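You operate a simulated robot arm through the tools that you are given. There is no shell and no other tool. Be economical: measure what you need, move in short steps, check, and stop when the job is done.

You run a simulated two-armed robot. Do the job below in one go: nothing can be reset, and whatever is moved stays where it is left.

TASK
Pick up the grey job card from the top of the vacuum packer with one hand, pass it to the other hand and put it on the top of the grey rag bin.

It is judged by the outcome, as a careful person would: the job done as asked, and still so three seconds after it is handed in. It fails if anything else is knocked over, pushed out of place, dropped, spilled or broken.

THE ROBOT
Two 6-joint arms with two-finger parallel grippers on one trunk, on a base that drives. Base frame: it is fixed to the floor where the robot stands at the start and does not move with it; the origin is under the middle of the robot, x ahead of it, y to its left, z up; the surface under the hand at the start is at about z = 859. Lengths are in mm, angles in degrees, forces in N, time in s.
The left shoulder is at the start at [280, 185, 1055], the right one opposite. With the tool pointing down near the work surface each hand reaches from about 560 to 940 mm from the robot's upright axis, wherever it stands, measured 20 degrees to its own side. Places, roughly: top of the grey rag bin [-2700, -1300, 300]. Payload 1.57 kg a hand.
Tool frame (each hand has its own): the origin (TCP) lies between the finger pads and is the grasp point; the fingertips stand 30 mm ahead of it; z points along the fingers, y is the line along which they close. Largest opening 80 mm; finger width 17, thickness 12; the body of the gripper, 40 by 82 mm, starts 80 mm behind the TCP.
Orientation is that of the tool frame in the base frame, as a unit quaternion [w, x, y, z]. With the fingers straight down and closing along the base's y, the tool's x points along the base's -x, its y along +y and its z along -z.

THE INTERFACE
- The arms move only by the tool step_arm. It takes "left_moves", "right_moves" or both (then of equal length, played together; a hand with none holds still); each is one flat list of numbers, 7 for each row, row after row: the shift along the tool's x, y, z in units of 50 mm (1.0 is 50 mm), then the turn, a rotation vector about the tool's x, y, z in units of 6 degrees (1.0 is 6 degrees), then the closure, from 0 (fully open) to 1 (shut). In form: [dx, dy, dz, wx, wy, wz, grip, dx, dy, dz, wx, wy, wz, grip, ...]. A call has 1 to 12 rows; each row shifts and turns the commanded pose from where the row before left it, along the tool's axes as they then stand. A call with a number of a shift or a turn outside -1 to 1 is refused whole. Rows are played at 5 a second. More than 50 mm and 8.6 degrees between two rows, or a gripper value outside its range, and nothing of the call is played. Where a pose cannot be reached the arm comes as near as it can. A force on the tool above 40 N (or 10 N above the force at the start of the call, whichever is more), or a blocked arm, ends the call early, and 0.2 s more pass. The fingers move at their own pace (about 153 mm/s each) and stop on an object; they squeeze with about 43 N. The grip force told is the motor's: it shows also when the fingers shut on nothing. Time passes only in rows, and 0.2 s behind the last, so rows that do not move let the fingers close. It gives the time, the measured TCP pose, the force on the tool (base axes), the opening and the grip force at its end, in the units of the frame above (readings bear some noise), with the torque about the TCP (base axes, N m) and any sound that the robot's microphone picked up.
- Cameras (640 x 400 px; columns grow to the right, rows downward): "scene" is now at [235.5, 12.4, 1501.9]; the picture's right is [-0.10, -0.99, 0.00], its down [-0.72, 0.07, -0.69] and it looks along [0.69, -0.07, -0.72] (base axes); focal length 291 px, centre (320, 200). "left" rides on the left gripper at [72, 7, -122] in its tool frame; the picture's right is [-0.09, 1.00, 0.00], its down [-0.84, -0.08, -0.54] and it looks along [-0.54, -0.05, 0.84] (tool axes); focal length 238 px, centre (320, 200). "right" rides on the right gripper at [72, -7, -122] in its tool frame; the picture's right is [0.09, 1.00, 0.00], its down [-0.84, 0.08, -0.54] and it looks along [-0.54, 0.05, 0.84] (tool axes); focal length 238 px, centre (320, 200). There is no depth. A picture from a camera that has moved, and an enlarged one, comes with that camera's place and axes in the base frame and with its lens. The place of the scene camera against the robot may be out by one fixed shift of up to 25 mm in any direction.
- camera(camera): a new picture of that camera. It takes no simulated time.
- slide_trunk(by): slides the trunk up (or, below 0, down) by that many mm; the arms and the scene camera ride with it, the base frame stays. It gives what a move gives, with no picture.
- base_move(legs): drives the robot by 1 to 6 legs, each [ahead, turn to the left] in mm and degrees, along the robot's own axes; the way and the turn of a leg run together, so that a leg with both is an arc; at most 1500 mm and 180 degrees a leg. The arms and the cameras ride along, it lands a little off, and it stops where it bumps. It gives what a move gives.
- aim_head(pan, tilt): turns the head with the scene camera to pan (to the left, within 86 degrees either way) and tilt (down, from -29 to 69), counted from straight ahead of the robot. It gives what a move gives.
- close_up(camera, box): a new picture of the part [left, top, right, bottom] of that camera's present view, enlarged. It takes no simulated time.
- sign_off(): hands the job in; it is judged then, once.

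Go step by step. Nothing tells you exact positions but the pictures and the camera data: compare them with the known pose of the tool, close in by small moves and look again before you grip or let go. The budget is 120 turns and 108 pictures, counting those below and the enlarged ones. Unless the task says otherwise, let go and move clear before handing in, and close with one line.

The tools are called after "Emit:" as a command line: name --argument value ..., lists and objects as JSON in quotes. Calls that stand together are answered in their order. step_arm: Moves the arms, as the interface text tells. Its arguments: {"type":"object","properties":{"left_moves":{"type":"array","items":{"type":"number"}},"right_moves":{"type":"array","items":{"type":"number"}}},"required":[]} The other tools are called the same way: slide_trunk (by) slides the trunk up or down; base_move (legs) drives the base; aim_head (pan, tilt) turns the head that bears the scene camera; camera (camera) takes a picture; close_up (camera, box) takes an enlarged picture of a part of a camera's view; sign_off () hands the job in.

At the start:

```text
time_s: 0.0
left_ee_pos: [578.4, 188.1, 1096.0]
left_tcp_rot: [0.001, 0.0, 1.0, 0.0]
left_ft_force: [0.3, -0.9, 0.3]
left_ft_torque: [0.01, 0.05, -0.01]
left_opening: 80.0
left_finger_force: 0.1
right_ee_pos: [550.7, -258.2, 1176.5]
right_tcp_rot: [0.0, 0.001, 1.0, 0.0]
right_ft_force: [-0.8, 0.6, 0.1]
right_ft_torque: [0.0, 0.01, 0.03]
right_opening: 80.1
right_finger_force: 0.1
trunk travel left (down, up): [-750.0, 240.0]
robot x, y, heading: [-1.2, 0.9, 0.2]
head pan, tilt: [-6.0, 46.3]
```

scene: 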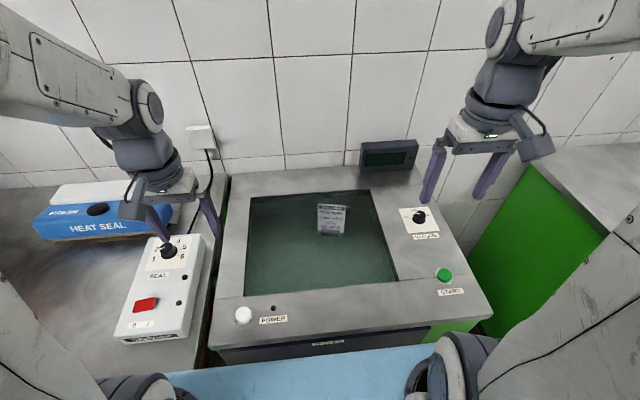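
right: 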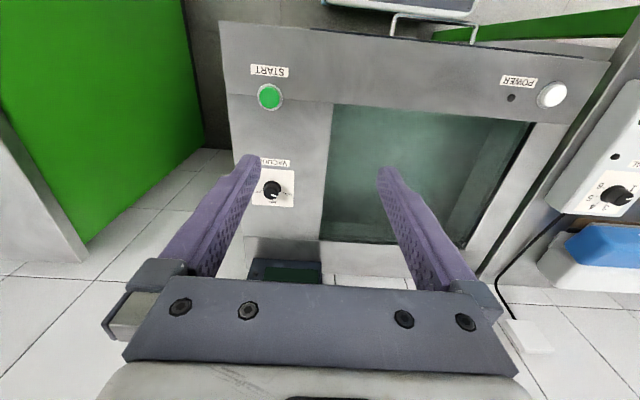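
left: 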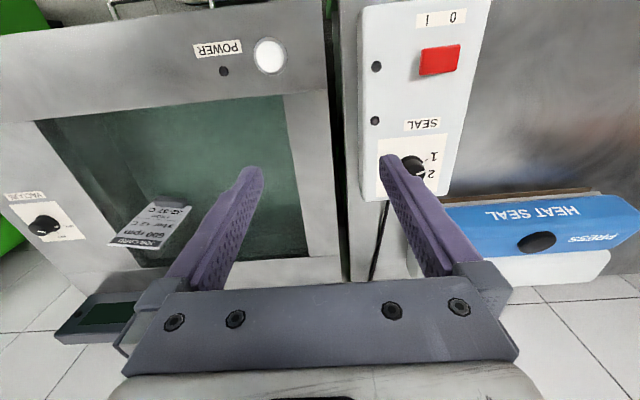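

I see the grey job card lying on the dark lid window of the packer. I'll enlarge it to see whether it lies flat or is raised.

Emit:
close_up --camera "scene" --box '[280, 180, 400, 255]'

Emit:
close_up --camera "left" --box '[60, 160, 260, 285]'

```text
5.33 times, centred on (340, 218) of scene
camera zoom: at [235.5, 12.4, 1501.9], right [-0.1, -0.99, 0.0], down [-0.72, 0.07, -0.69], along [0.69, -0.07, -0.72], focal length 1552 px, centre (213, 107)
```

zoom: 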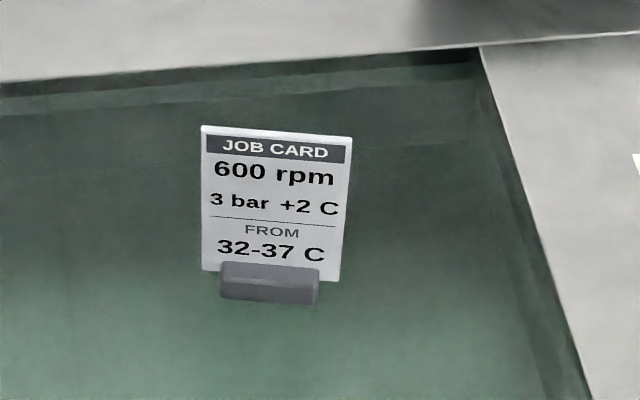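

```text
3.20 times, centred on (160, 222) of left
camera zoom: at [506.7, 195.7, 1216.8], right [0.09, 1.0, 0.0], down [0.84, -0.08, 0.54], along [0.54, -0.05, -0.84], focal length 763 px, centre (832, 128)
```

zoom: 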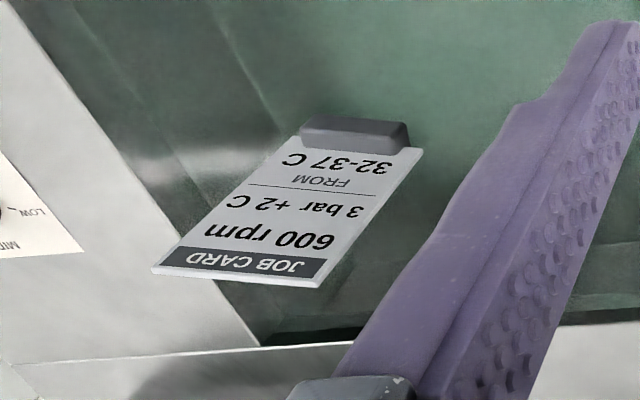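

The card stands upright in a small foot, about 70 wide and 110 high, near (713, -79), turned roughly 12°. I'll pick it with the right hand, tilted in from the right and low on the right edge, so the left hand can take the top. First I turn the right hand in place.

Emit:
step_arm --right_moves '[0, 0, 0, 0, 0, -1, 0, 0, 0, 0, 0, 0, -1, 0, 0, 0, 0, 0, 0, -1, 0, 0, 0, 0, 0, 0, -1, 0, 0, 0, 0, 0, 0, -1, 0, 0, 0, 0, 0, 0, -1, 0, 0, 0, 0, 0, 0, -1, 0, 0, 0, 0, 0, 0, -1, 0, 0, 0, 0, 0, 0, -1, 0, 0, 0, 0, 0, 0, -1, 0, 0, 0, 0, 0, 0, -1, 0, 0, 0, 0, 0, 0, -1, 0]' --left_moves '[0, 0, 0, 0, 0, 1, 0, 0, 0, 0, 0, 0, 1, 0, 0, 0, 0, 0, 0, 1, 0, 0, 0, 0, 0, 0, 1, 0, 0, 0, 0, 0, 0, 1, 0, 0, 0, 0, 0, 0, 1, 0, 0, 0, 0, 0, 0, 1, 0, 0, 0, 0, 0, 0, 1, 0, 0, 0, 0, 0, 0, 1, 0, 0, 0, 0, 0, 0, 1, 0, 0, 0, 0, 0, 0, 1, 0, 0, 0, 0, 0, 0, 1, 0]'

Emit:
step_arm --right_moves '[0, 0, 0, 0, 0, -1, 0, 0, 0, 0, 0, -1, 0, 0, 0, 0, 0, 0, -1, 0, 0, 0, 0, 0, 0, -1, 0, 0, 0, 0, 0, 0, -1, 0, 0, 0, 0, 0, 0, -1, 0, 0, 0, 0, 0, 0, -1, 0, 0]' --left_moves '[0, 0, 0, 0, 0, 1, 0, 0, 0, 0, 0, 0, 1, 0, 0, 0, 0, 0, 0, 1, 0, 0, 0, 0, 0, -1, 0, 0, 0, 0, 0, 0, -1, 0, 0, 0, 0, 0, 0, -1, 0, 0, 0, 0, 0, 0, -0.5, 0, 0]'

Emit:
camera --camera "right"

Emit:
camera --camera "scene"

```text
time_s: 2.6
left_ee_pos: [578.5, 188.5, 1096.0]
left_tcp_rot: [0.0, 0.588, 0.809, 0.0]
left_ft_force: [-0.1, -0.6, -0.2]
left_ft_torque: [0.01, -0.03, 0.02]
left_opening: 80.1
left_finger_force: 0.1
right_ee_pos: [551.5, -258.1, 1175.4]
right_tcp_rot: [0.0, -0.589, 0.808, 0.0]
right_ft_force: [0.7, -0.2, 1.1]
right_ft_torque: [0.01, 0.02, 0.02]
right_opening: 79.9
right_finger_force: 0.0
trunk travel left (down, up): [-750.0, 240.0]
robot x, y, heading: [3.5, 2.6, -0.2]
head pan, tilt: [-6.0, 46.3]
```

```text
time_s: 4.2
left_ee_pos: [578.8, 189.1, 1095.9]
left_tcp_rot: [0.13, 0.695, 0.695, -0.129]
left_ft_force: [1.0, 0.0, 0.1]
left_ft_torque: [0.0, -0.02, -0.01]
left_opening: 80.0
left_finger_force: 0.0
right_ee_pos: [551.5, -258.8, 1174.9]
right_tcp_rot: [0.241, -0.599, 0.738, 0.195]
right_ft_force: [-0.1, -0.2, -1.1]
right_ft_torque: [-0.01, -0.02, 0.01]
right_opening: 80.1
right_finger_force: 0.0
trunk travel left (down, up): [-750.0, 240.0]
robot x, y, heading: [1.0, -0.7, 0.1]
head pan, tilt: [-6.0, 46.3]
```

```text
102 pictures are left
camera right: at [530.1, -385.9, 1231.9], right [-0.99, 0.13, -0.06], down [0.0, 0.37, 0.93], along [0.15, 0.92, -0.36], focal length 238 px, centre (320, 200)
```

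right: 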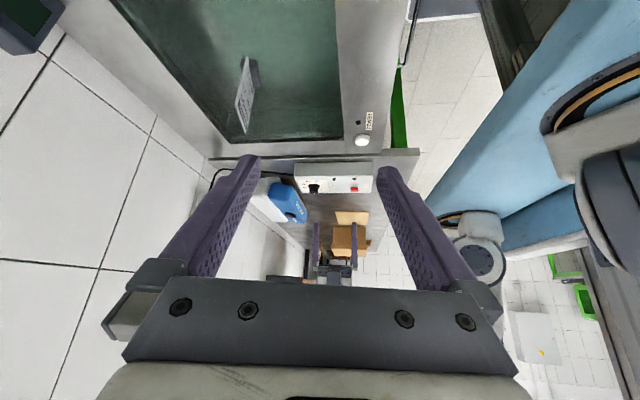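

```text
101 pictures are left
camera scene: at [235.5, 12.4, 1501.9], right [-0.1, -0.99, 0.0], down [-0.72, 0.07, -0.69], along [0.69, -0.07, -0.72], focal length 291 px, centre (320, 200)
```

scene: 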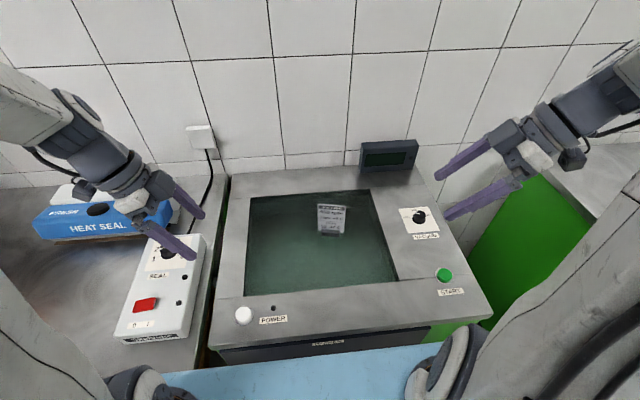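

The hands turned as intended. I'll measure the card from the right camera's side view.

Emit:
close_up --camera "right" --box '[200, 40, 296, 100]'

Emit:
close_up --camera "right" --box '[215, 50, 279, 90]'

```text
6.67 times, centred on (248, 70) of right
camera zoom: at [530.1, -385.9, 1231.9], right [-0.99, 0.13, -0.06], down [0.0, 0.37, 0.93], along [0.15, 0.92, -0.36], focal length 1589 px, centre (800, 1067)
```

zoom: 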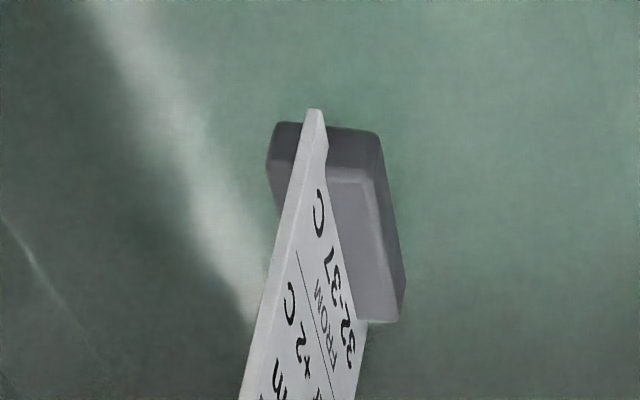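

```text
10.00 times, centred on (247, 70) of right
camera zoom: at [530.1, -385.9, 1231.9], right [-0.99, 0.13, -0.06], down [0.0, 0.37, 0.93], along [0.15, 0.92, -0.36], focal length 2384 px, centre (1050, 1500)
```

zoom: 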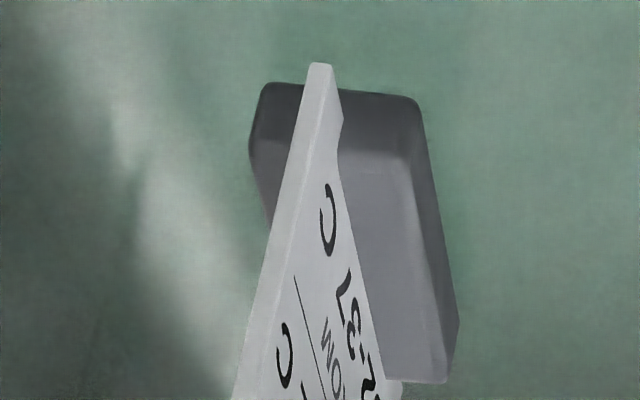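

Emit:
close_up --camera "right" --box '[190, 40, 318, 120]'

```text
5.00 times, centred on (254, 80) of right
camera zoom: at [530.1, -385.9, 1231.9], right [-0.99, 0.13, -0.06], down [0.0, 0.37, 0.93], along [0.15, 0.92, -0.36], focal length 1192 px, centre (650, 800)
```

zoom: 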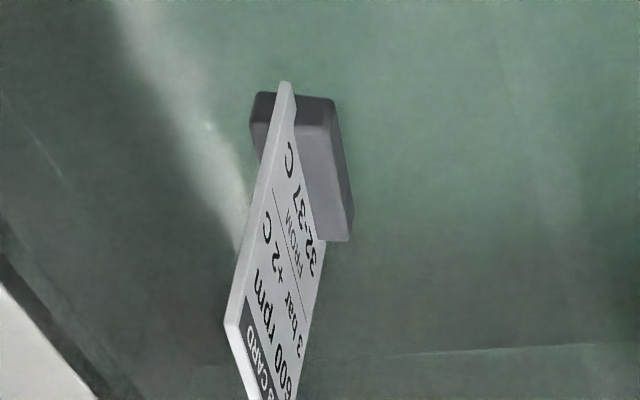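

Triangulation puts the card's top right corner at about (711, -122, 972), its bottom at about 869, and its yaw at 12°, which matches the hand. I'll move to a pre-grasp about 120 mm back along the tool axis.

Emit:
step_arm --right_moves '[0, -0.51, 0.734, 0, 0, 0, 0, 0, -0.51, 0.734, 0, 0, 0, 0, 0, -0.51, 0.734, 0, 0, 0, 0, 0, -0.51, 0.734, 0, 0, 0, 0, 0, -0.51, 0.734, 0, 0, 0, 0]'

Emit:
camera --camera "right"

Emit:
close_up --camera "scene" --box '[280, 130, 488, 260]'

```text
time_s: 5.4
left_ee_pos: [578.0, 188.5, 1095.6]
left_tcp_rot: [0.129, 0.695, 0.696, -0.128]
left_ft_force: [-1.1, 0.9, -0.8]
left_ft_torque: [-0.03, -0.02, -0.02]
left_opening: 79.9
left_finger_force: 0.0
right_ee_pos: [696.5, -178.8, 1026.3]
right_tcp_rot: [0.24, -0.599, 0.739, 0.195]
right_ft_force: [-0.6, 0.3, -0.6]
right_ft_torque: [-0.01, -0.03, 0.0]
right_opening: 79.7
right_finger_force: 0.0
trunk travel left (down, up): [-750.0, 240.0]
robot x, y, heading: [1.2, -0.8, -0.1]
head pan, tilt: [-6.0, 46.3]
```

```text
97 pictures are left
camera right: at [675.7, -306.4, 1081.7], right [-0.99, 0.13, -0.05], down [0.0, 0.37, 0.93], along [0.14, 0.92, -0.36], focal length 238 px, centre (320, 200)
```

right: 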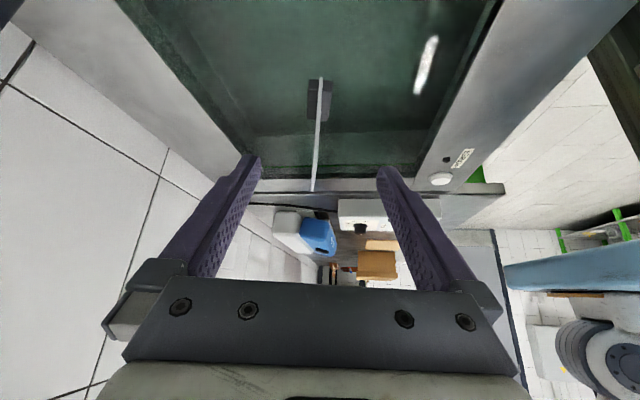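

```text
3.08 times, centred on (384, 195) of scene
camera zoom: at [235.3, 12.3, 1501.9], right [-0.1, -0.99, 0.0], down [-0.72, 0.08, -0.69], along [0.69, -0.07, -0.72], focal length 895 px, centre (123, 215)
```

zoom: 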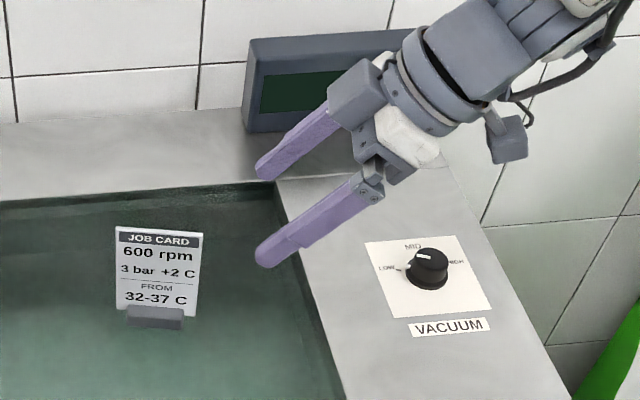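

Emit:
close_up --camera "right" --box '[256, 70, 384, 150]'

Emit:
close_up --camera "right" --box '[256, 125, 384, 205]'

```text
5.00 times, centred on (320, 110) of right
camera zoom: at [675.7, -306.4, 1081.7], right [-0.99, 0.13, -0.05], down [0.0, 0.37, 0.93], along [0.14, 0.92, -0.36], focal length 1192 px, centre (320, 650)
```

zoom: 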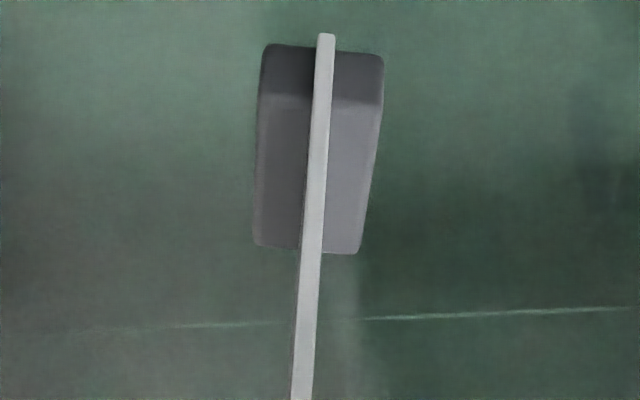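

```text
5.00 times, centred on (320, 165) of right
camera zoom: at [675.7, -306.4, 1081.7], right [-0.99, 0.13, -0.05], down [0.0, 0.37, 0.93], along [0.14, 0.92, -0.36], focal length 1192 px, centre (320, 375)
```

zoom: 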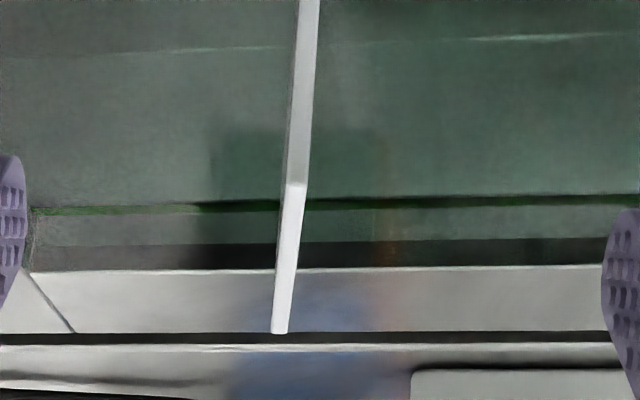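

The card's plane is parallel to the fingers, with a 3.5 mm offset along the closing axis. I'll correct that and advance 119 mm with the fingers open.

Emit:
step_arm --right_moves '[0, -0.07, 0.4, 0, 0, 0, 0, 0, 0, 0.5, 0, 0, 0, 0, 0, 0, 0.5, 0, 0, 0, 0, 0, 0, 0.5, 0, 0, 0, 0, 0, 0, 0.48, 0, 0, 0, 0, 0, 0, 0, 0, 0, 0, 0]'

Emit:
close_up --camera "right" --box '[160, 70, 480, 270]'

Emit:
close_up --camera "scene" --box '[280, 160, 440, 260]'

```text
time_s: 6.8
left_ee_pos: [578.2, 188.3, 1095.6]
left_tcp_rot: [0.129, 0.695, 0.695, -0.129]
left_ft_force: [-0.6, 0.3, -0.9]
left_ft_torque: [0.0, 0.0, 0.01]
left_opening: 80.0
left_finger_force: 0.1
right_ee_pos: [714.7, -110.0, 931.2]
right_tcp_rot: [0.241, -0.598, 0.739, 0.195]
right_ft_force: [-0.6, -0.5, -0.4]
right_ft_torque: [0.01, -0.01, 0.0]
right_opening: 80.1
right_finger_force: 0.0
trunk travel left (down, up): [-750.0, 240.0]
robot x, y, heading: [2.2, 2.4, -0.0]
head pan, tilt: [-6.0, 46.3]
```

```text
2.00 times, centred on (320, 170) of right
camera zoom: at [694.5, -237.4, 986.6], right [-0.99, 0.13, -0.05], down [0.0, 0.37, 0.93], along [0.14, 0.92, -0.36], focal length 477 px, centre (320, 260)
```

zoom: 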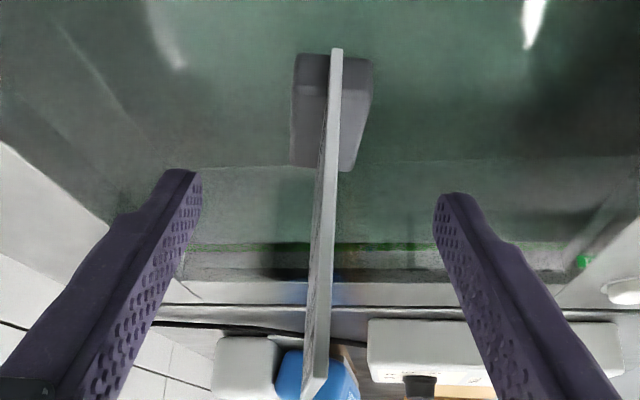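

```text
4.00 times, centred on (360, 210) of scene
camera zoom: at [235.7, 12.4, 1501.9], right [-0.1, -0.99, 0.0], down [-0.72, 0.07, -0.69], along [0.69, -0.07, -0.72], focal length 1164 px, centre (160, 160)
```

zoom: 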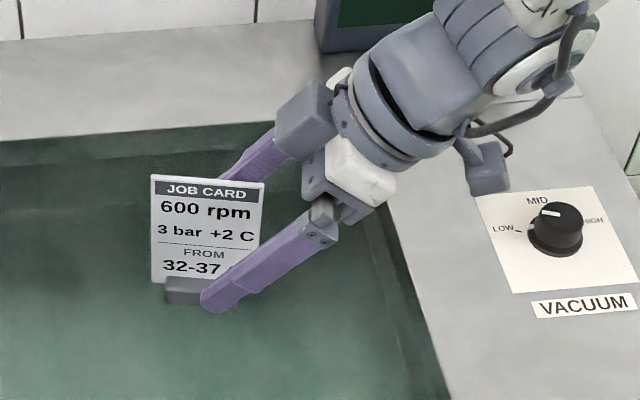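

The fingers straddle the card with good centring and clear the foot. I'll close the right gripper.

Emit:
step_arm --right_moves '[0, 0.012, 0, 0, 0, 0, 0.5, 0, 0, 0, 0, 0, 0, 0.8, 0, 0, 0, 0, 0, 0, 1, 0, 0, 0, 0, 0, 0, 1, 0, 0, 0, 0, 0, 0, 1]'

Emit:
close_up --camera "scene" --box '[280, 160, 440, 260]'

```text
time_s: 8.0
left_ee_pos: [578.6, 189.3, 1095.7]
left_tcp_rot: [0.129, 0.695, 0.695, -0.128]
left_ft_force: [0.5, 0.0, 0.5]
left_ft_torque: [0.02, 0.01, -0.02]
left_opening: 80.0
left_finger_force: 0.0
right_ee_pos: [714.5, -111.8, 931.1]
right_tcp_rot: [0.24, -0.599, 0.739, 0.194]
right_ft_force: [0.1, 0.8, -0.5]
right_ft_torque: [0.03, 0.03, -0.02]
right_opening: 3.4
right_finger_force: 24.1
trunk travel left (down, up): [-750.0, 240.0]
robot x, y, heading: [0.8, -4.4, 0.1]
head pan, tilt: [-6.0, 46.3]
```

```text
4.00 times, centred on (360, 210) of scene
camera zoom: at [235.6, 12.4, 1501.9], right [-0.1, -0.99, 0.0], down [-0.72, 0.07, -0.69], along [0.69, -0.07, -0.72], focal length 1164 px, centre (160, 160)
```

zoom: 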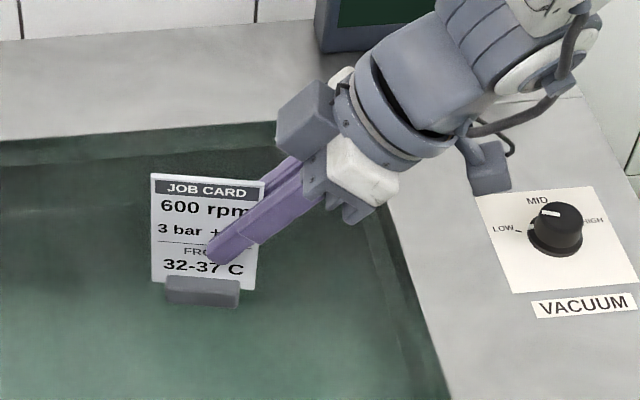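

Gripped, with a 3.4 mm opening. I lift straight up 120 mm.

Emit:
step_arm --right_moves '[-0.177, 0, -0.242, 0, 0, 0, 1, -0.354, 0, -0.484, 0, 0, 0, 1, -0.354, 0, -0.484, 0, 0, 0, 1, -0.354, 0, -0.484, 0, 0, 0, 1, -0.177, 0, -0.242, 0, 0, 0, 1]'

Emit:
camera --camera "scene"

Emit:
close_up --camera "scene" --box '[280, 100, 440, 200]'

```text
time_s: 9.2
left_ee_pos: [578.7, 189.0, 1095.0]
left_tcp_rot: [0.129, 0.695, 0.695, -0.129]
left_ft_force: [0.4, 0.4, 0.6]
left_ft_torque: [-0.05, 0.02, -0.03]
left_opening: 80.0
left_finger_force: 0.1
right_ee_pos: [716.4, -110.5, 1049.6]
right_tcp_rot: [0.239, -0.599, 0.739, 0.196]
right_ft_force: [0.0, -0.1, 0.1]
right_ft_torque: [-0.03, -0.02, 0.03]
right_opening: 3.1
right_finger_force: 24.5
trunk travel left (down, up): [-750.0, 240.0]
robot x, y, heading: [3.0, 0.9, 0.1]
head pan, tilt: [-6.0, 46.3]
```

```text
90 pictures are left
camera scene: at [235.6, 12.4, 1501.9], right [-0.1, -0.99, 0.0], down [-0.72, 0.07, -0.69], along [0.69, -0.07, -0.72], focal length 291 px, centre (320, 200)
```

scene: 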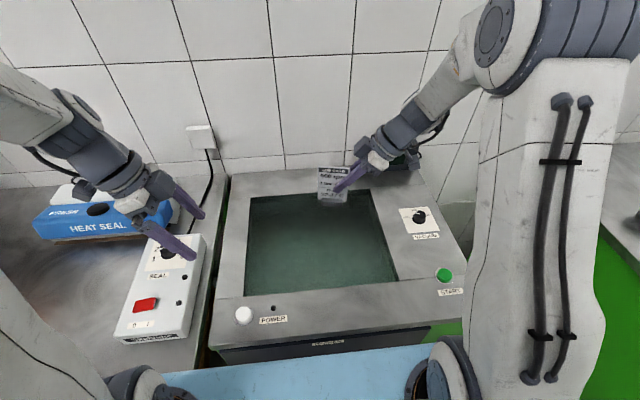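

```text
4.00 times, centred on (360, 150) of scene
camera zoom: at [235.6, 12.4, 1501.9], right [-0.1, -0.99, 0.0], down [-0.72, 0.07, -0.69], along [0.69, -0.07, -0.72], focal length 1164 px, centre (160, 400)
```

zoom: 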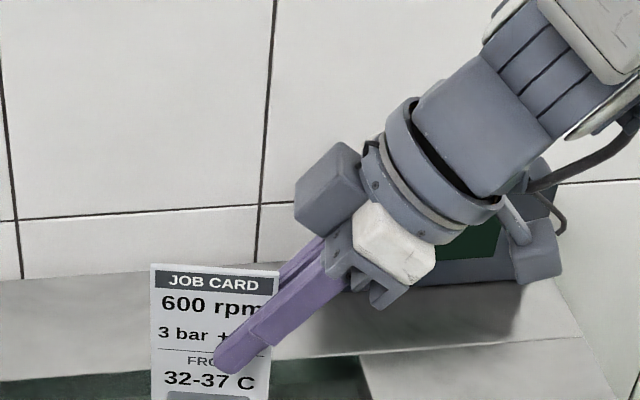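

The card is firmly held. I'll turn and bring it to the middle at (640, 0), then bring the left hand to a pre-grasp above and to its left.

Emit:
step_arm --right_moves '[0, 0, 0, -0.589, 0, -0.807, 1, 0, 0, 0, -0.589, 0, -0.807, 1, -0.343, 0.38, 0.25, 0, 0, 0, 1, -0.343, 0.38, 0.25, 0, 0, 0, 1, -0.343, 0.38, 0.25, 0, 0, 0, 1, -0.343, 0.38, 0.25, 0, 0, 0, 1]'

Emit:
step_arm --left_moves '[-0.759, 0.305, -0.19, 0, 0, 0, 0, -0.759, 0.305, -0.19, 0, 0, 0, 0, -0.759, 0.305, -0.19, 0, 0, 0, 0, -0.759, 0.305, -0.19, 0, 0, 0, 0]'

Emit:
camera --camera "scene"

Emit:
camera --camera "left"

```text
time_s: 10.6
left_ee_pos: [578.2, 189.0, 1095.0]
left_tcp_rot: [0.128, 0.695, 0.696, -0.129]
left_ft_force: [-0.3, 1.0, -0.3]
left_ft_torque: [-0.01, 0.06, 0.0]
left_opening: 80.4
left_finger_force: 0.1
right_ee_pos: [642.4, -26.0, 1051.6]
right_tcp_rot: [0.219, -0.672, 0.672, 0.218]
right_ft_force: [0.1, 0.6, -1.1]
right_ft_torque: [-0.02, -0.02, -0.01]
right_opening: 3.2
right_finger_force: 24.7
trunk travel left (down, up): [-750.0, 240.0]
robot x, y, heading: [1.8, -2.9, 0.2]
head pan, tilt: [-6.0, 46.3]
```

```text
time_s: 11.6
left_ee_pos: [640.1, 54.6, 1185.2]
left_tcp_rot: [0.128, 0.695, 0.696, -0.129]
left_ft_force: [0.0, 0.5, -0.4]
left_ft_torque: [0.0, -0.04, 0.0]
left_opening: 80.1
left_finger_force: 0.0
right_ee_pos: [642.7, -27.1, 1052.3]
right_tcp_rot: [-0.219, 0.673, -0.672, -0.219]
right_ft_force: [0.7, 0.6, -0.4]
right_ft_torque: [0.02, -0.02, 0.01]
right_opening: 3.5
right_finger_force: 24.7
trunk travel left (down, up): [-750.0, 240.0]
robot x, y, heading: [-3.7, -1.6, -0.1]
head pan, tilt: [-6.0, 46.3]
```

```text
88 pictures are left
camera scene: at [235.5, 12.5, 1501.9], right [-0.1, -0.99, 0.0], down [-0.72, 0.07, -0.69], along [0.69, -0.07, -0.72], focal length 291 px, centre (320, 200)
```

scene: 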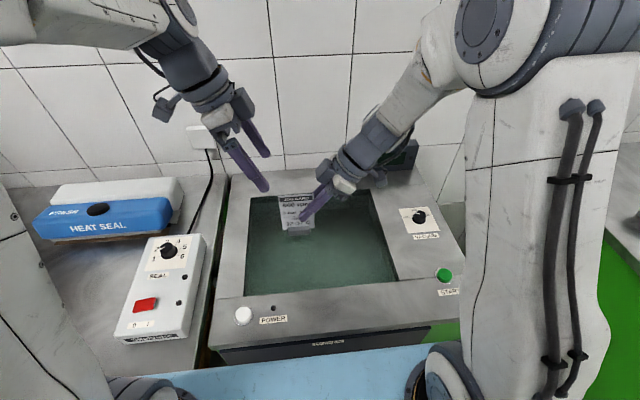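

```text
87 pictures are left
camera left: at [645.7, 166.7, 1273.6], right [1.0, -0.09, 0.03], down [-0.08, -0.59, 0.81], along [-0.05, -0.81, -0.59], focal length 238 px, centre (320, 200)
```

left: 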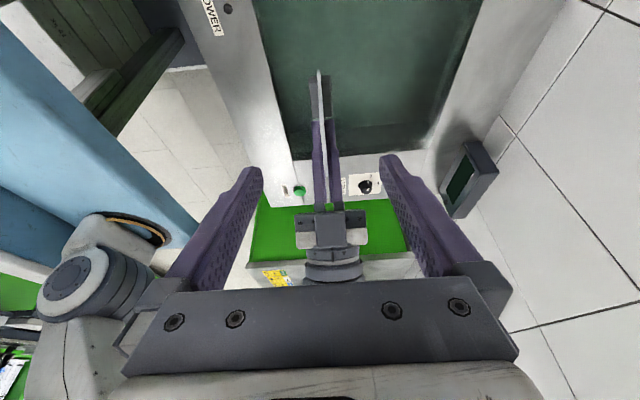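

Emit:
close_up --camera "left" --box '[240, 50, 400, 150]'

Emit:
close_up --camera "scene" --box '[200, 140, 360, 240]'

```text
4.00 times, centred on (320, 100) of left
camera zoom: at [645.7, 166.7, 1273.6], right [1.0, -0.09, 0.03], down [-0.08, -0.59, 0.81], along [-0.05, -0.81, -0.59], focal length 953 px, centre (320, 600)
```

zoom: 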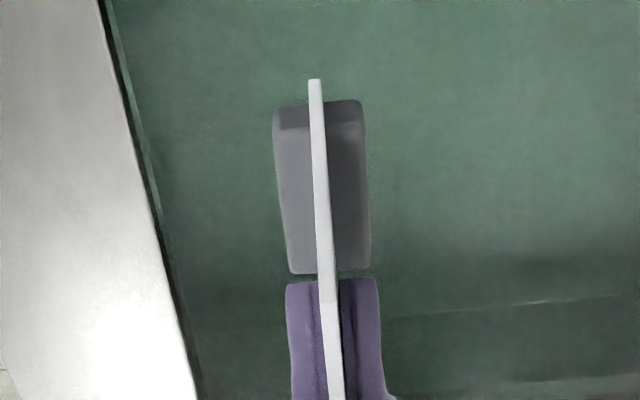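

```text
4.00 times, centred on (280, 190) of scene
camera zoom: at [235.5, 12.5, 1501.9], right [-0.1, -0.99, 0.0], down [-0.72, 0.07, -0.69], along [0.69, -0.07, -0.72], focal length 1164 px, centre (480, 240)
```

zoom: 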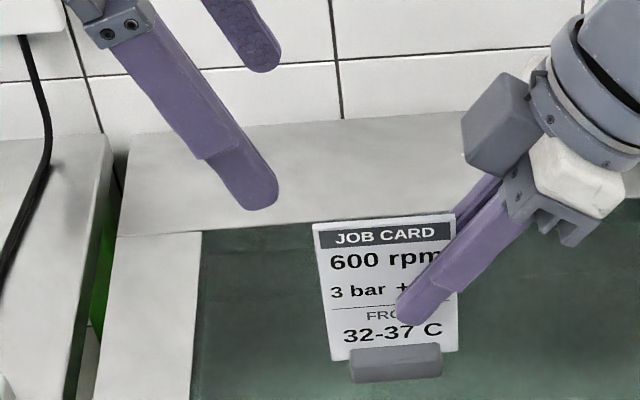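

The card is at x≈642.5 in the left hand's closing plane. I'll advance the left hand 117 mm onto the upper left of the card and look before gripping.

Emit:
step_arm --left_moves '[0.03, 0.048, 0.4875, 0, 0, 0, 0, 0.03, 0, 0.5875, 0, 0, 0, 0, 0.03, 0, 0.5875, 0, 0, 0, 0, 0.03, 0, 0.6875, 0, 0, 0, 0, 0, 0, 0, 0, 0, 0, 0]'

Emit:
close_up --camera "left" --box '[160, 50, 480, 250]'

Emit:
close_up --camera "scene" --box '[200, 140, 360, 240]'

```text
time_s: 12.8
left_ee_pos: [641.8, 21.9, 1072.2]
left_tcp_rot: [0.129, 0.695, 0.695, -0.129]
left_ft_force: [-0.1, -0.8, 0.3]
left_ft_torque: [-0.04, 0.0, 0.02]
left_opening: 80.0
left_finger_force: 0.1
right_ee_pos: [643.1, -27.6, 1051.0]
right_tcp_rot: [-0.219, 0.673, -0.672, -0.218]
right_ft_force: [-0.7, -0.8, -1.0]
right_ft_torque: [-0.01, -0.02, -0.03]
right_opening: 3.6
right_finger_force: 24.3
trunk travel left (down, up): [-750.0, 240.0]
robot x, y, heading: [3.2, 1.3, -0.1]
head pan, tilt: [-6.0, 46.3]
```

```text
2.00 times, centred on (320, 150) of left
camera zoom: at [647.2, 133.1, 1160.1], right [1.0, -0.09, 0.03], down [-0.08, -0.59, 0.81], along [-0.05, -0.8, -0.59], focal length 477 px, centre (320, 300)
```

zoom: 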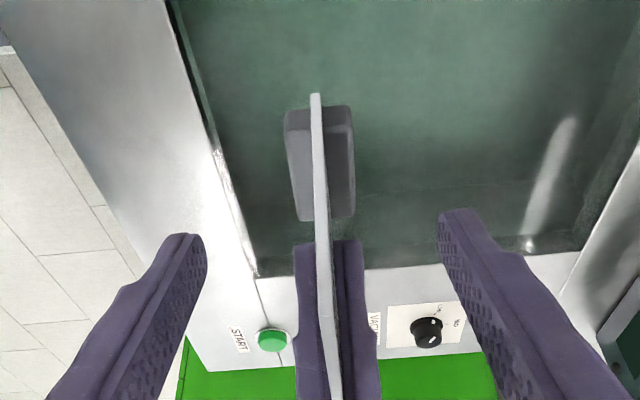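

```text
4.00 times, centred on (280, 190) of scene
camera zoom: at [235.7, 12.3, 1501.9], right [-0.1, -0.99, 0.0], down [-0.72, 0.07, -0.69], along [0.69, -0.07, -0.72], focal length 1164 px, centre (480, 240)
```

zoom: 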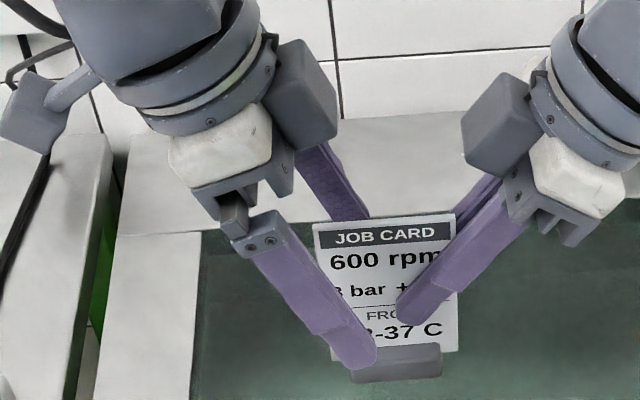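

Both hands' fingers are clear of each other on the card. I'll close the left gripper.

Emit:
step_arm --left_moves '[0, 0.015, 0, 0, 0, 0, 0.5, 0, 0, 0, 0, 0, 0, 0.8, 0, 0, 0, 0, 0, 0, 1, 0, 0, 0, 0, 0, 0, 1, 0, 0, 0, 0, 0, 0, 1]'

Emit:
close_up --camera "scene" --box '[200, 140, 360, 240]'

```text
time_s: 14.0
left_ee_pos: [642.1, 23.9, 1072.8]
left_tcp_rot: [0.129, 0.695, 0.695, -0.129]
left_ft_force: [3.4, 0.9, -2.9]
left_ft_torque: [0.08, 0.0, 0.1]
left_opening: 3.5
left_finger_force: 23.9
right_ee_pos: [642.6, -26.7, 1052.4]
right_tcp_rot: [-0.219, 0.672, -0.672, -0.219]
right_ft_force: [-3.4, -0.8, 1.6]
right_ft_torque: [0.07, -0.03, 0.06]
right_opening: 3.1
right_finger_force: 24.5
trunk travel left (down, up): [-750.0, 240.0]
robot x, y, heading: [1.8, -1.9, 0.3]
head pan, tilt: [-6.0, 46.3]
```

```text
4.00 times, centred on (280, 190) of scene
camera zoom: at [235.6, 12.4, 1501.9], right [-0.1, -0.99, 0.0], down [-0.72, 0.07, -0.69], along [0.69, -0.07, -0.72], focal length 1164 px, centre (480, 240)
```

zoom: 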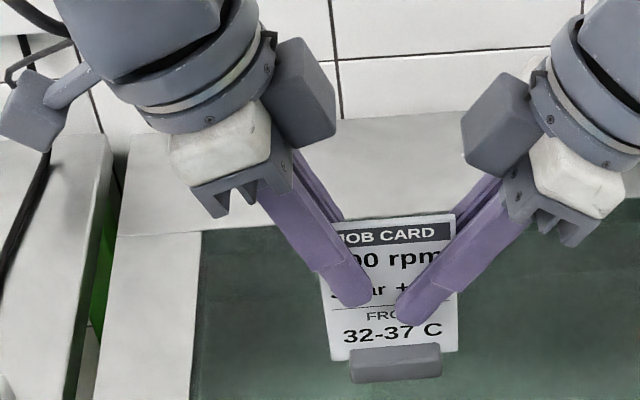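

Both hands hold the card. I'll open the right hand, let it settle, then back it off along its own axis.

Emit:
step_arm --right_moves '[0, 0, 0, 0, 0, 0, 0.7, 0, 0, 0, 0, 0, 0, 0.3, 0, 0, 0, 0, 0, 0, 0, 0, 0, 0, 0, 0, 0, 0, 0, 0, -0.4, 0, 0, 0, 0, 0, 0, -0.8, 0, 0, 0, 0, 0, 0, -0.9, 0, 0, 0, 0, 0, 0, -0.9, 0, 0, 0, 0]'

Emit:
camera --camera "scene"

Emit:
close_up --camera "scene" --box '[200, 140, 360, 240]'

```text
time_s: 15.8
left_ee_pos: [643.2, 22.1, 1072.6]
left_tcp_rot: [0.129, 0.696, 0.695, -0.128]
left_ft_force: [0.5, -0.5, 0.3]
left_ft_torque: [0.02, 0.04, 0.0]
left_opening: 3.2
left_finger_force: 24.2
right_ee_pos: [640.4, -115.3, 1170.9]
right_tcp_rot: [0.219, -0.672, 0.673, 0.219]
right_ft_force: [-0.1, -0.7, -0.5]
right_ft_torque: [0.01, -0.01, -0.01]
right_opening: 80.0
right_finger_force: 0.0
trunk travel left (down, up): [-750.0, 240.0]
robot x, y, heading: [1.2, -2.8, 0.2]
head pan, tilt: [-6.0, 46.3]
```

```text
81 pictures are left
camera scene: at [235.7, 12.4, 1501.9], right [-0.1, -0.99, 0.0], down [-0.72, 0.07, -0.69], along [0.69, -0.07, -0.72], focal length 291 px, centre (320, 200)
```

scene: 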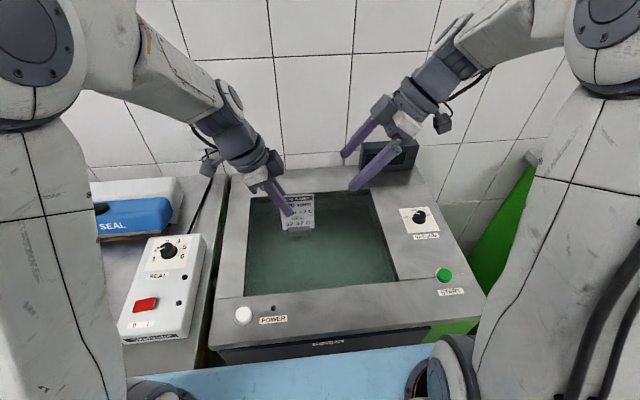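

```text
4.00 times, centred on (280, 190) of scene
camera zoom: at [235.7, 12.4, 1501.9], right [-0.1, -0.99, 0.0], down [-0.72, 0.07, -0.69], along [0.69, -0.07, -0.72], focal length 1164 px, centre (480, 240)
```

zoom: 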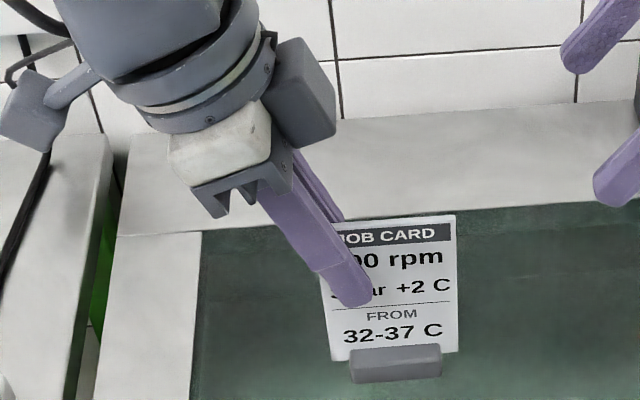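

Handover done: only the left hand holds the card. I'll pull both hands up and back toward the robot, then look around for the bin.

Emit:
step_arm --left_moves '[0.18, -0.8, -0.64, 0, 0, 0, 1, 0.18, -0.8, -0.64, 0, 0, 0, 1, 0.18, -0.8, -0.64, 0, 0, 0, 1]' --right_moves '[0.323, 0.733, -0.236, 0, 0, 0, 0, 0.323, 0.733, -0.236, 0, 0, 0, 0, 0.323, 0.733, -0.236, 0, 0, 0, 0]'

Emit:
aim_head --pan -86 --tilt 25

Emit:
camera --camera "scene"

Emit:
aim_head --pan 86 --tilt 25

Emit:
camera --camera "scene"

```text
refused: row 1 steps farther than a row can; nothing moved
```

```text
time_s: 17.3
left_ee_pos: [642.3, 21.9, 1072.9]
left_tcp_rot: [0.129, 0.695, 0.695, -0.129]
left_ft_force: [1.0, -0.3, 0.0]
left_ft_torque: [0.01, -0.01, 0.02]
left_opening: 3.0
left_finger_force: 24.6
right_ee_pos: [640.0, -114.9, 1171.1]
right_tcp_rot: [-0.219, 0.673, -0.672, -0.218]
right_ft_force: [-0.2, -0.5, 0.6]
right_ft_torque: [-0.02, 0.03, 0.0]
right_opening: 80.0
right_finger_force: 0.1
trunk travel left (down, up): [-750.0, 240.0]
robot x, y, heading: [1.9, -2.9, -0.1]
head pan, tilt: [-85.9, 25.0]
```

```text
79 pictures are left
camera scene: at [162.3, -71.2, 1534.3], right [-1.0, -0.07, 0.0], down [-0.03, 0.42, -0.91], along [0.06, -0.9, -0.42], focal length 291 px, centre (320, 200)
```

scene: 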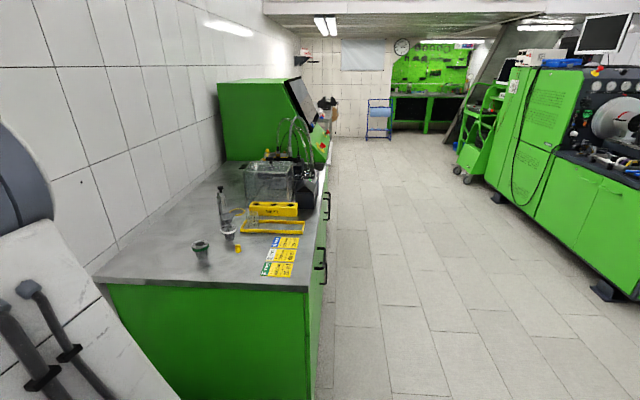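

```text
time_s: 19.9
left_ee_pos: [642.5, 22.7, 1072.6]
left_tcp_rot: [0.129, 0.695, 0.695, -0.129]
left_ft_force: [0.5, 0.7, 0.5]
left_ft_torque: [0.02, -0.01, -0.03]
left_opening: 3.0
left_finger_force: 24.5
right_ee_pos: [639.7, -115.3, 1169.0]
right_tcp_rot: [0.218, -0.672, 0.673, 0.219]
right_ft_force: [0.1, -0.5, 0.6]
right_ft_torque: [-0.01, -0.01, 0.0]
right_opening: 80.0
right_finger_force: 0.3
trunk travel left (down, up): [-750.0, 240.0]
robot x, y, heading: [-0.3, -4.0, 0.1]
head pan, tilt: [85.9, 25.0]
```

```text
78 pictures are left
camera scene: at [162.3, 112.6, 1534.3], right [1.0, -0.07, 0.0], down [-0.03, -0.42, -0.91], along [0.06, 0.9, -0.42], focal length 291 px, centre (320, 200)
```

scene: 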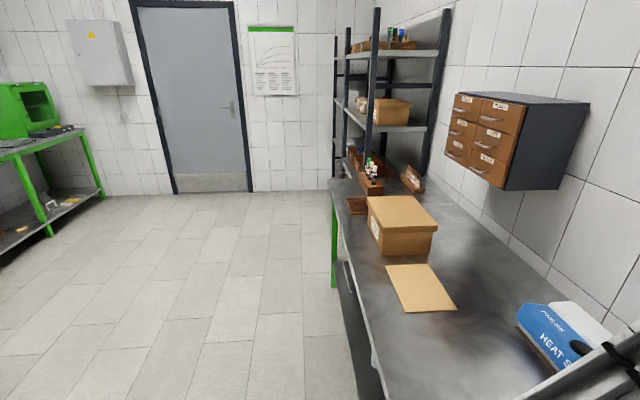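

A row was too long, so I'll split the pull-back finer, then reverse 350 mm. The side views show open floor behind to both sides and a machine with its front near x≈-1800, y<-1900.

Emit:
step_arm --left_moves '[0.135, -0.6, -0.48, 0, 0, 0, 1, 0.135, -0.6, -0.48, 0, 0, 0, 1, 0.135, -0.6, -0.48, 0, 0, 0, 1, 0.135, -0.6, -0.48, 0, 0, 0, 1]' --right_moves '[0.24, 0.55, -0.18, 0, 0, 0, 0, 0.24, 0.55, -0.18, 0, 0, 0, 0, 0.24, 0.55, -0.18, 0, 0, 0, 0, 0.24, 0.55, -0.18, 0, 0, 0, 0]'

Emit:
base_move --legs '[[-350, 0]]'

Emit:
aim_head --pan -86 --tilt 35

Emit:
camera --camera "scene"

```text
time_s: 20.9
left_ee_pos: [525.5, 82.7, 1154.6]
left_tcp_rot: [0.129, 0.695, 0.695, -0.129]
left_ft_force: [0.0, 0.6, -1.8]
left_ft_torque: [0.02, 0.02, -0.02]
left_opening: 3.2
left_finger_force: 23.8
right_ee_pos: [530.2, -174.7, 1173.6]
right_tcp_rot: [0.218, -0.672, 0.673, 0.219]
right_ft_force: [0.2, -0.5, -0.8]
right_ft_torque: [0.01, 0.02, 0.01]
right_opening: 79.8
right_finger_force: 0.1
trunk travel left (down, up): [-750.0, 240.0]
robot x, y, heading: [-2.0, -3.2, -0.0]
head pan, tilt: [85.9, 25.0]
```

```text
time_s: 23.2
left_ee_pos: [176.7, 84.1, 1153.9]
left_tcp_rot: [0.129, 0.693, 0.698, -0.127]
left_ft_force: [0.0, -0.3, -0.5]
left_ft_torque: [0.0, 0.03, 0.02]
left_opening: 3.3
left_finger_force: 23.9
right_ee_pos: [184.4, -172.2, 1174.5]
right_tcp_rot: [-0.218, 0.674, -0.671, -0.219]
right_ft_force: [-0.6, 0.4, 0.4]
right_ft_torque: [0.04, 0.0, 0.0]
right_opening: 80.1
right_finger_force: 0.0
trunk travel left (down, up): [-750.0, 240.0]
robot x, y, heading: [-349.9, 1.5, 0.4]
head pan, tilt: [85.9, 25.0]
```

```text
time_s: 25.8
left_ee_pos: [177.6, 83.9, 1154.3]
left_tcp_rot: [0.129, 0.693, 0.698, -0.128]
left_ft_force: [-0.3, -0.3, -0.7]
left_ft_torque: [0.03, 0.01, -0.03]
left_opening: 3.1
left_finger_force: 24.3
right_ee_pos: [182.8, -172.5, 1175.2]
right_tcp_rot: [-0.218, 0.674, -0.671, -0.219]
right_ft_force: [0.1, -0.4, 0.5]
right_ft_torque: [-0.03, -0.02, 0.01]
right_opening: 80.0
right_finger_force: 0.1
trunk travel left (down, up): [-750.0, 240.0]
robot x, y, heading: [-345.1, -4.6, 0.5]
head pan, tilt: [-85.9, 35.0]
```

```text
77 pictures are left
camera scene: at [-184.6, -67.2, 1518.5], right [-1.0, -0.08, 0.0], down [-0.04, 0.57, -0.82], along [0.06, -0.82, -0.57], focal length 291 px, centre (320, 200)
```

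scene: 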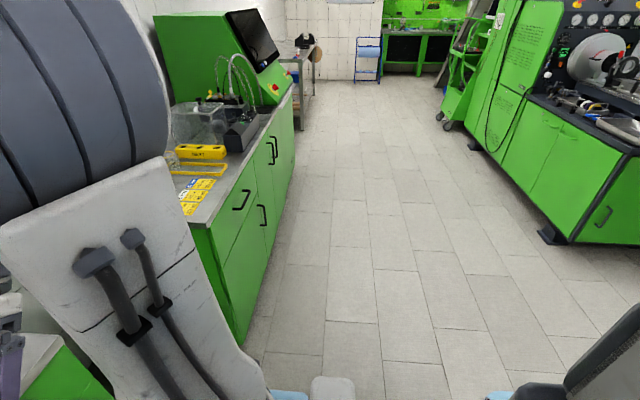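

The floor to the right is clear. I'll turn right 90° in place and look toward the bin.

Emit:
base_move --legs '[[0, -90]]'

Emit:
aim_head --pan -65 --tilt 25

Emit:
camera --camera "scene"

```text
time_s: 30.0
left_ee_pos: [-253.4, -523.5, 1154.3]
left_tcp_rot: [0.001, 0.983, 0.01, -0.182]
left_ft_force: [-0.1, -0.2, -0.7]
left_ft_torque: [-0.02, -0.03, 0.01]
left_opening: 3.3
left_finger_force: 24.3
right_ee_pos: [-508.3, -534.8, 1175.4]
right_tcp_rot: [0.309, -0.01, 0.951, 0.003]
right_ft_force: [0.3, 0.4, -0.1]
right_ft_torque: [-0.01, 0.0, -0.01]
right_opening: 80.0
right_finger_force: 0.0
trunk travel left (down, up): [-750.0, 240.0]
robot x, y, heading: [-345.4, -0.3, -88.5]
head pan, tilt: [-85.9, 35.0]
```

```text
time_s: 30.8
left_ee_pos: [-254.0, -523.8, 1154.5]
left_tcp_rot: [0.002, 0.983, 0.011, -0.182]
left_ft_force: [-0.3, 0.3, -0.7]
left_ft_torque: [-0.05, -0.02, -0.01]
left_opening: 3.4
left_finger_force: 24.4
right_ee_pos: [-508.1, -535.6, 1174.2]
right_tcp_rot: [0.309, -0.011, 0.951, 0.003]
right_ft_force: [0.4, -0.4, 0.5]
right_ft_torque: [0.01, -0.01, 0.0]
right_opening: 79.7
right_finger_force: 0.1
trunk travel left (down, up): [-750.0, 240.0]
robot x, y, heading: [-349.7, 0.1, -88.7]
head pan, tilt: [-65.0, 25.0]
```

```text
76 pictures are left
camera scene: at [-430.5, -181.3, 1534.3], right [-0.44, 0.9, 0.0], down [0.38, 0.19, -0.91], along [-0.81, -0.4, -0.42], focal length 291 px, centre (320, 200)
```

scene: 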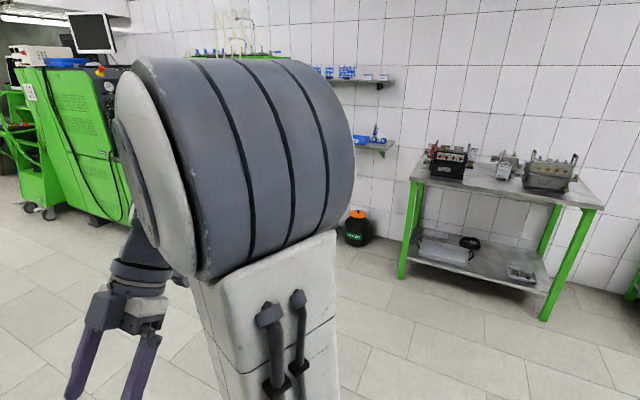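

The arm blocks the view. I'll turn further to face the bin.

Emit:
base_move --legs '[[0, -62]]'

Emit:
aim_head --pan 0 --tilt 20

Emit:
camera --camera "scene"

```text
time_s: 34.0
left_ee_pos: [-773.4, -318.1, 1153.8]
left_tcp_rot: [-0.094, 0.842, -0.507, -0.157]
left_ft_force: [0.0, -0.8, -1.8]
left_ft_torque: [-0.02, -0.01, 0.0]
left_opening: 3.4
left_finger_force: 24.3
right_ee_pos: [-898.0, -96.0, 1173.6]
right_tcp_rot: [0.264, 0.491, 0.815, -0.159]
right_ft_force: [1.3, 0.3, -0.1]
right_ft_torque: [-0.01, -0.02, -0.02]
right_opening: 80.1
right_finger_force: 0.0
trunk travel left (down, up): [-750.0, 240.0]
robot x, y, heading: [-345.6, 1.4, -152.1]
head pan, tilt: [-65.0, 25.0]
```

```text
time_s: 35.3
left_ee_pos: [-772.8, -318.7, 1154.1]
left_tcp_rot: [-0.093, 0.843, -0.507, -0.155]
left_ft_force: [-0.1, 0.4, -0.3]
left_ft_torque: [-0.06, -0.04, 0.0]
left_opening: 3.1
left_finger_force: 24.1
right_ee_pos: [-896.8, -96.6, 1174.5]
right_tcp_rot: [0.264, 0.491, 0.815, -0.159]
right_ft_force: [0.2, -0.5, 0.3]
right_ft_torque: [0.0, 0.0, -0.01]
right_opening: 80.1
right_finger_force: 0.1
trunk travel left (down, up): [-750.0, 240.0]
robot x, y, heading: [-345.4, 1.8, -152.4]
head pan, tilt: [0.0, 20.0]
```

```text
75 pictures are left
camera scene: at [-575.5, -98.6, 1542.4], right [-0.47, 0.88, 0.0], down [0.3, 0.16, -0.94], along [-0.83, -0.44, -0.34], focal length 291 px, centre (320, 200)
```

scene: 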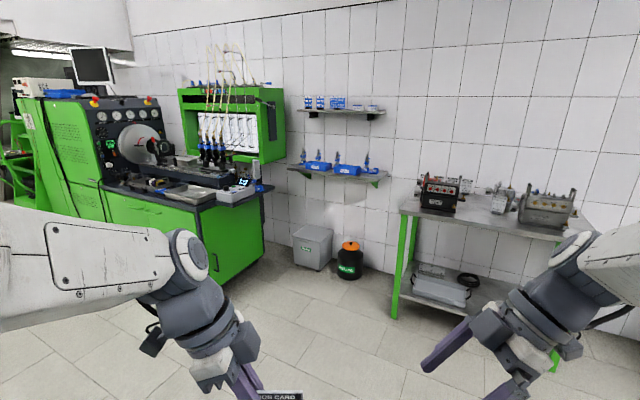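

Emit:
close_up --camera "scene" --box '[256, 205, 384, 285]'

Emit:
close_up --camera "scene" --box '[200, 340, 360, 400]'

```text
5.00 times, centred on (320, 245) of scene
camera zoom: at [-575.5, -98.6, 1542.4], right [-0.47, 0.88, 0.0], down [0.3, 0.16, -0.94], along [-0.83, -0.44, -0.34], focal length 1455 px, centre (320, -25)
```

zoom: 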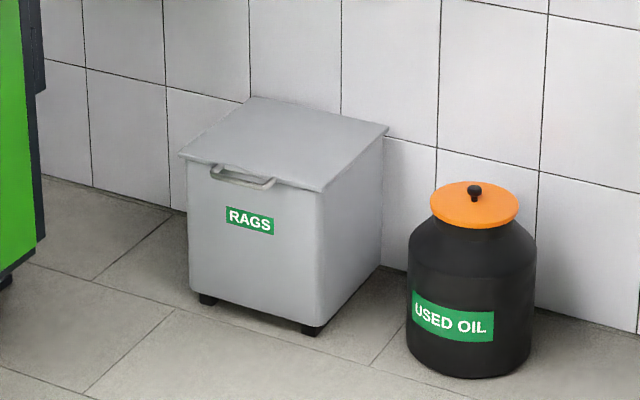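

```text
4.00 times, centred on (280, 370) of scene
camera zoom: at [-575.5, -98.6, 1542.4], right [-0.47, 0.88, 0.0], down [0.3, 0.16, -0.94], along [-0.83, -0.44, -0.34], focal length 1164 px, centre (480, -480)
```

zoom: 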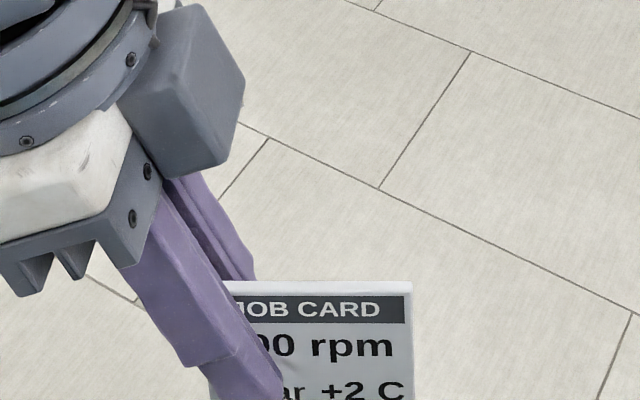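

The rag bin stands against the far wall: flat lid centred near (-2753, -1330, 300), about 300 mm square. A canister stands to its right and the machine is well to the left. I'll drive to about (-1900, -1074) and face the wall.

Emit:
base_move --legs '[[0, 7.1], [945, 0], [945, 0], [0, -34.7]]'

Emit:
aim_head --pan 10 --tilt 45

Emit:
camera --camera "scene"

```text
time_s: 46.8
left_ee_pos: [-2369.0, -1262.6, 1154.5]
left_tcp_rot: [-0.114, 0.761, -0.623, -0.14]
left_ft_force: [0.8, 0.4, -0.8]
left_ft_torque: [-0.08, 0.04, 0.01]
left_opening: 3.4
left_finger_force: 24.0
right_ee_pos: [-2420.4, -1012.5, 1173.3]
right_tcp_rot: [0.24, 0.601, 0.736, -0.197]
right_ft_force: [0.0, 0.5, -1.4]
right_ft_torque: [-0.08, -0.02, 0.02]
right_opening: 79.6
right_finger_force: 0.1
trunk travel left (down, up): [-750.0, 240.0]
robot x, y, heading: [-1869.6, -1084.1, -164.2]
head pan, tilt: [0.0, 20.0]
stopped in leg 4: the robot was blocked; the commanded pose is now the measured one
```

```text
time_s: 47.6
left_ee_pos: [-2368.6, -1264.6, 1154.2]
left_tcp_rot: [-0.114, 0.761, -0.623, -0.141]
left_ft_force: [0.0, -0.5, -0.5]
left_ft_torque: [-0.03, 0.02, -0.01]
left_opening: 3.1
left_finger_force: 24.9
right_ee_pos: [-2420.0, -1015.8, 1172.0]
right_tcp_rot: [0.239, 0.601, 0.737, -0.197]
right_ft_force: [0.3, 0.0, -1.2]
right_ft_torque: [-0.03, 0.02, 0.01]
right_opening: 80.0
right_finger_force: 0.0
trunk travel left (down, up): [-750.0, 240.0]
robot x, y, heading: [-1870.8, -1083.6, -164.2]
head pan, tilt: [10.0, 45.0]
```

```text
72 pictures are left
camera scene: at [-2101.7, -1140.7, 1503.8], right [-0.43, 0.9, 0.0], down [0.64, 0.31, -0.71], along [-0.64, -0.31, -0.71], focal length 291 px, centre (320, 200)
```

scene: 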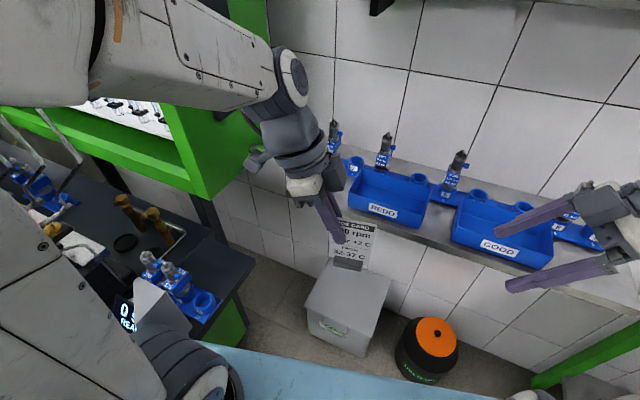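

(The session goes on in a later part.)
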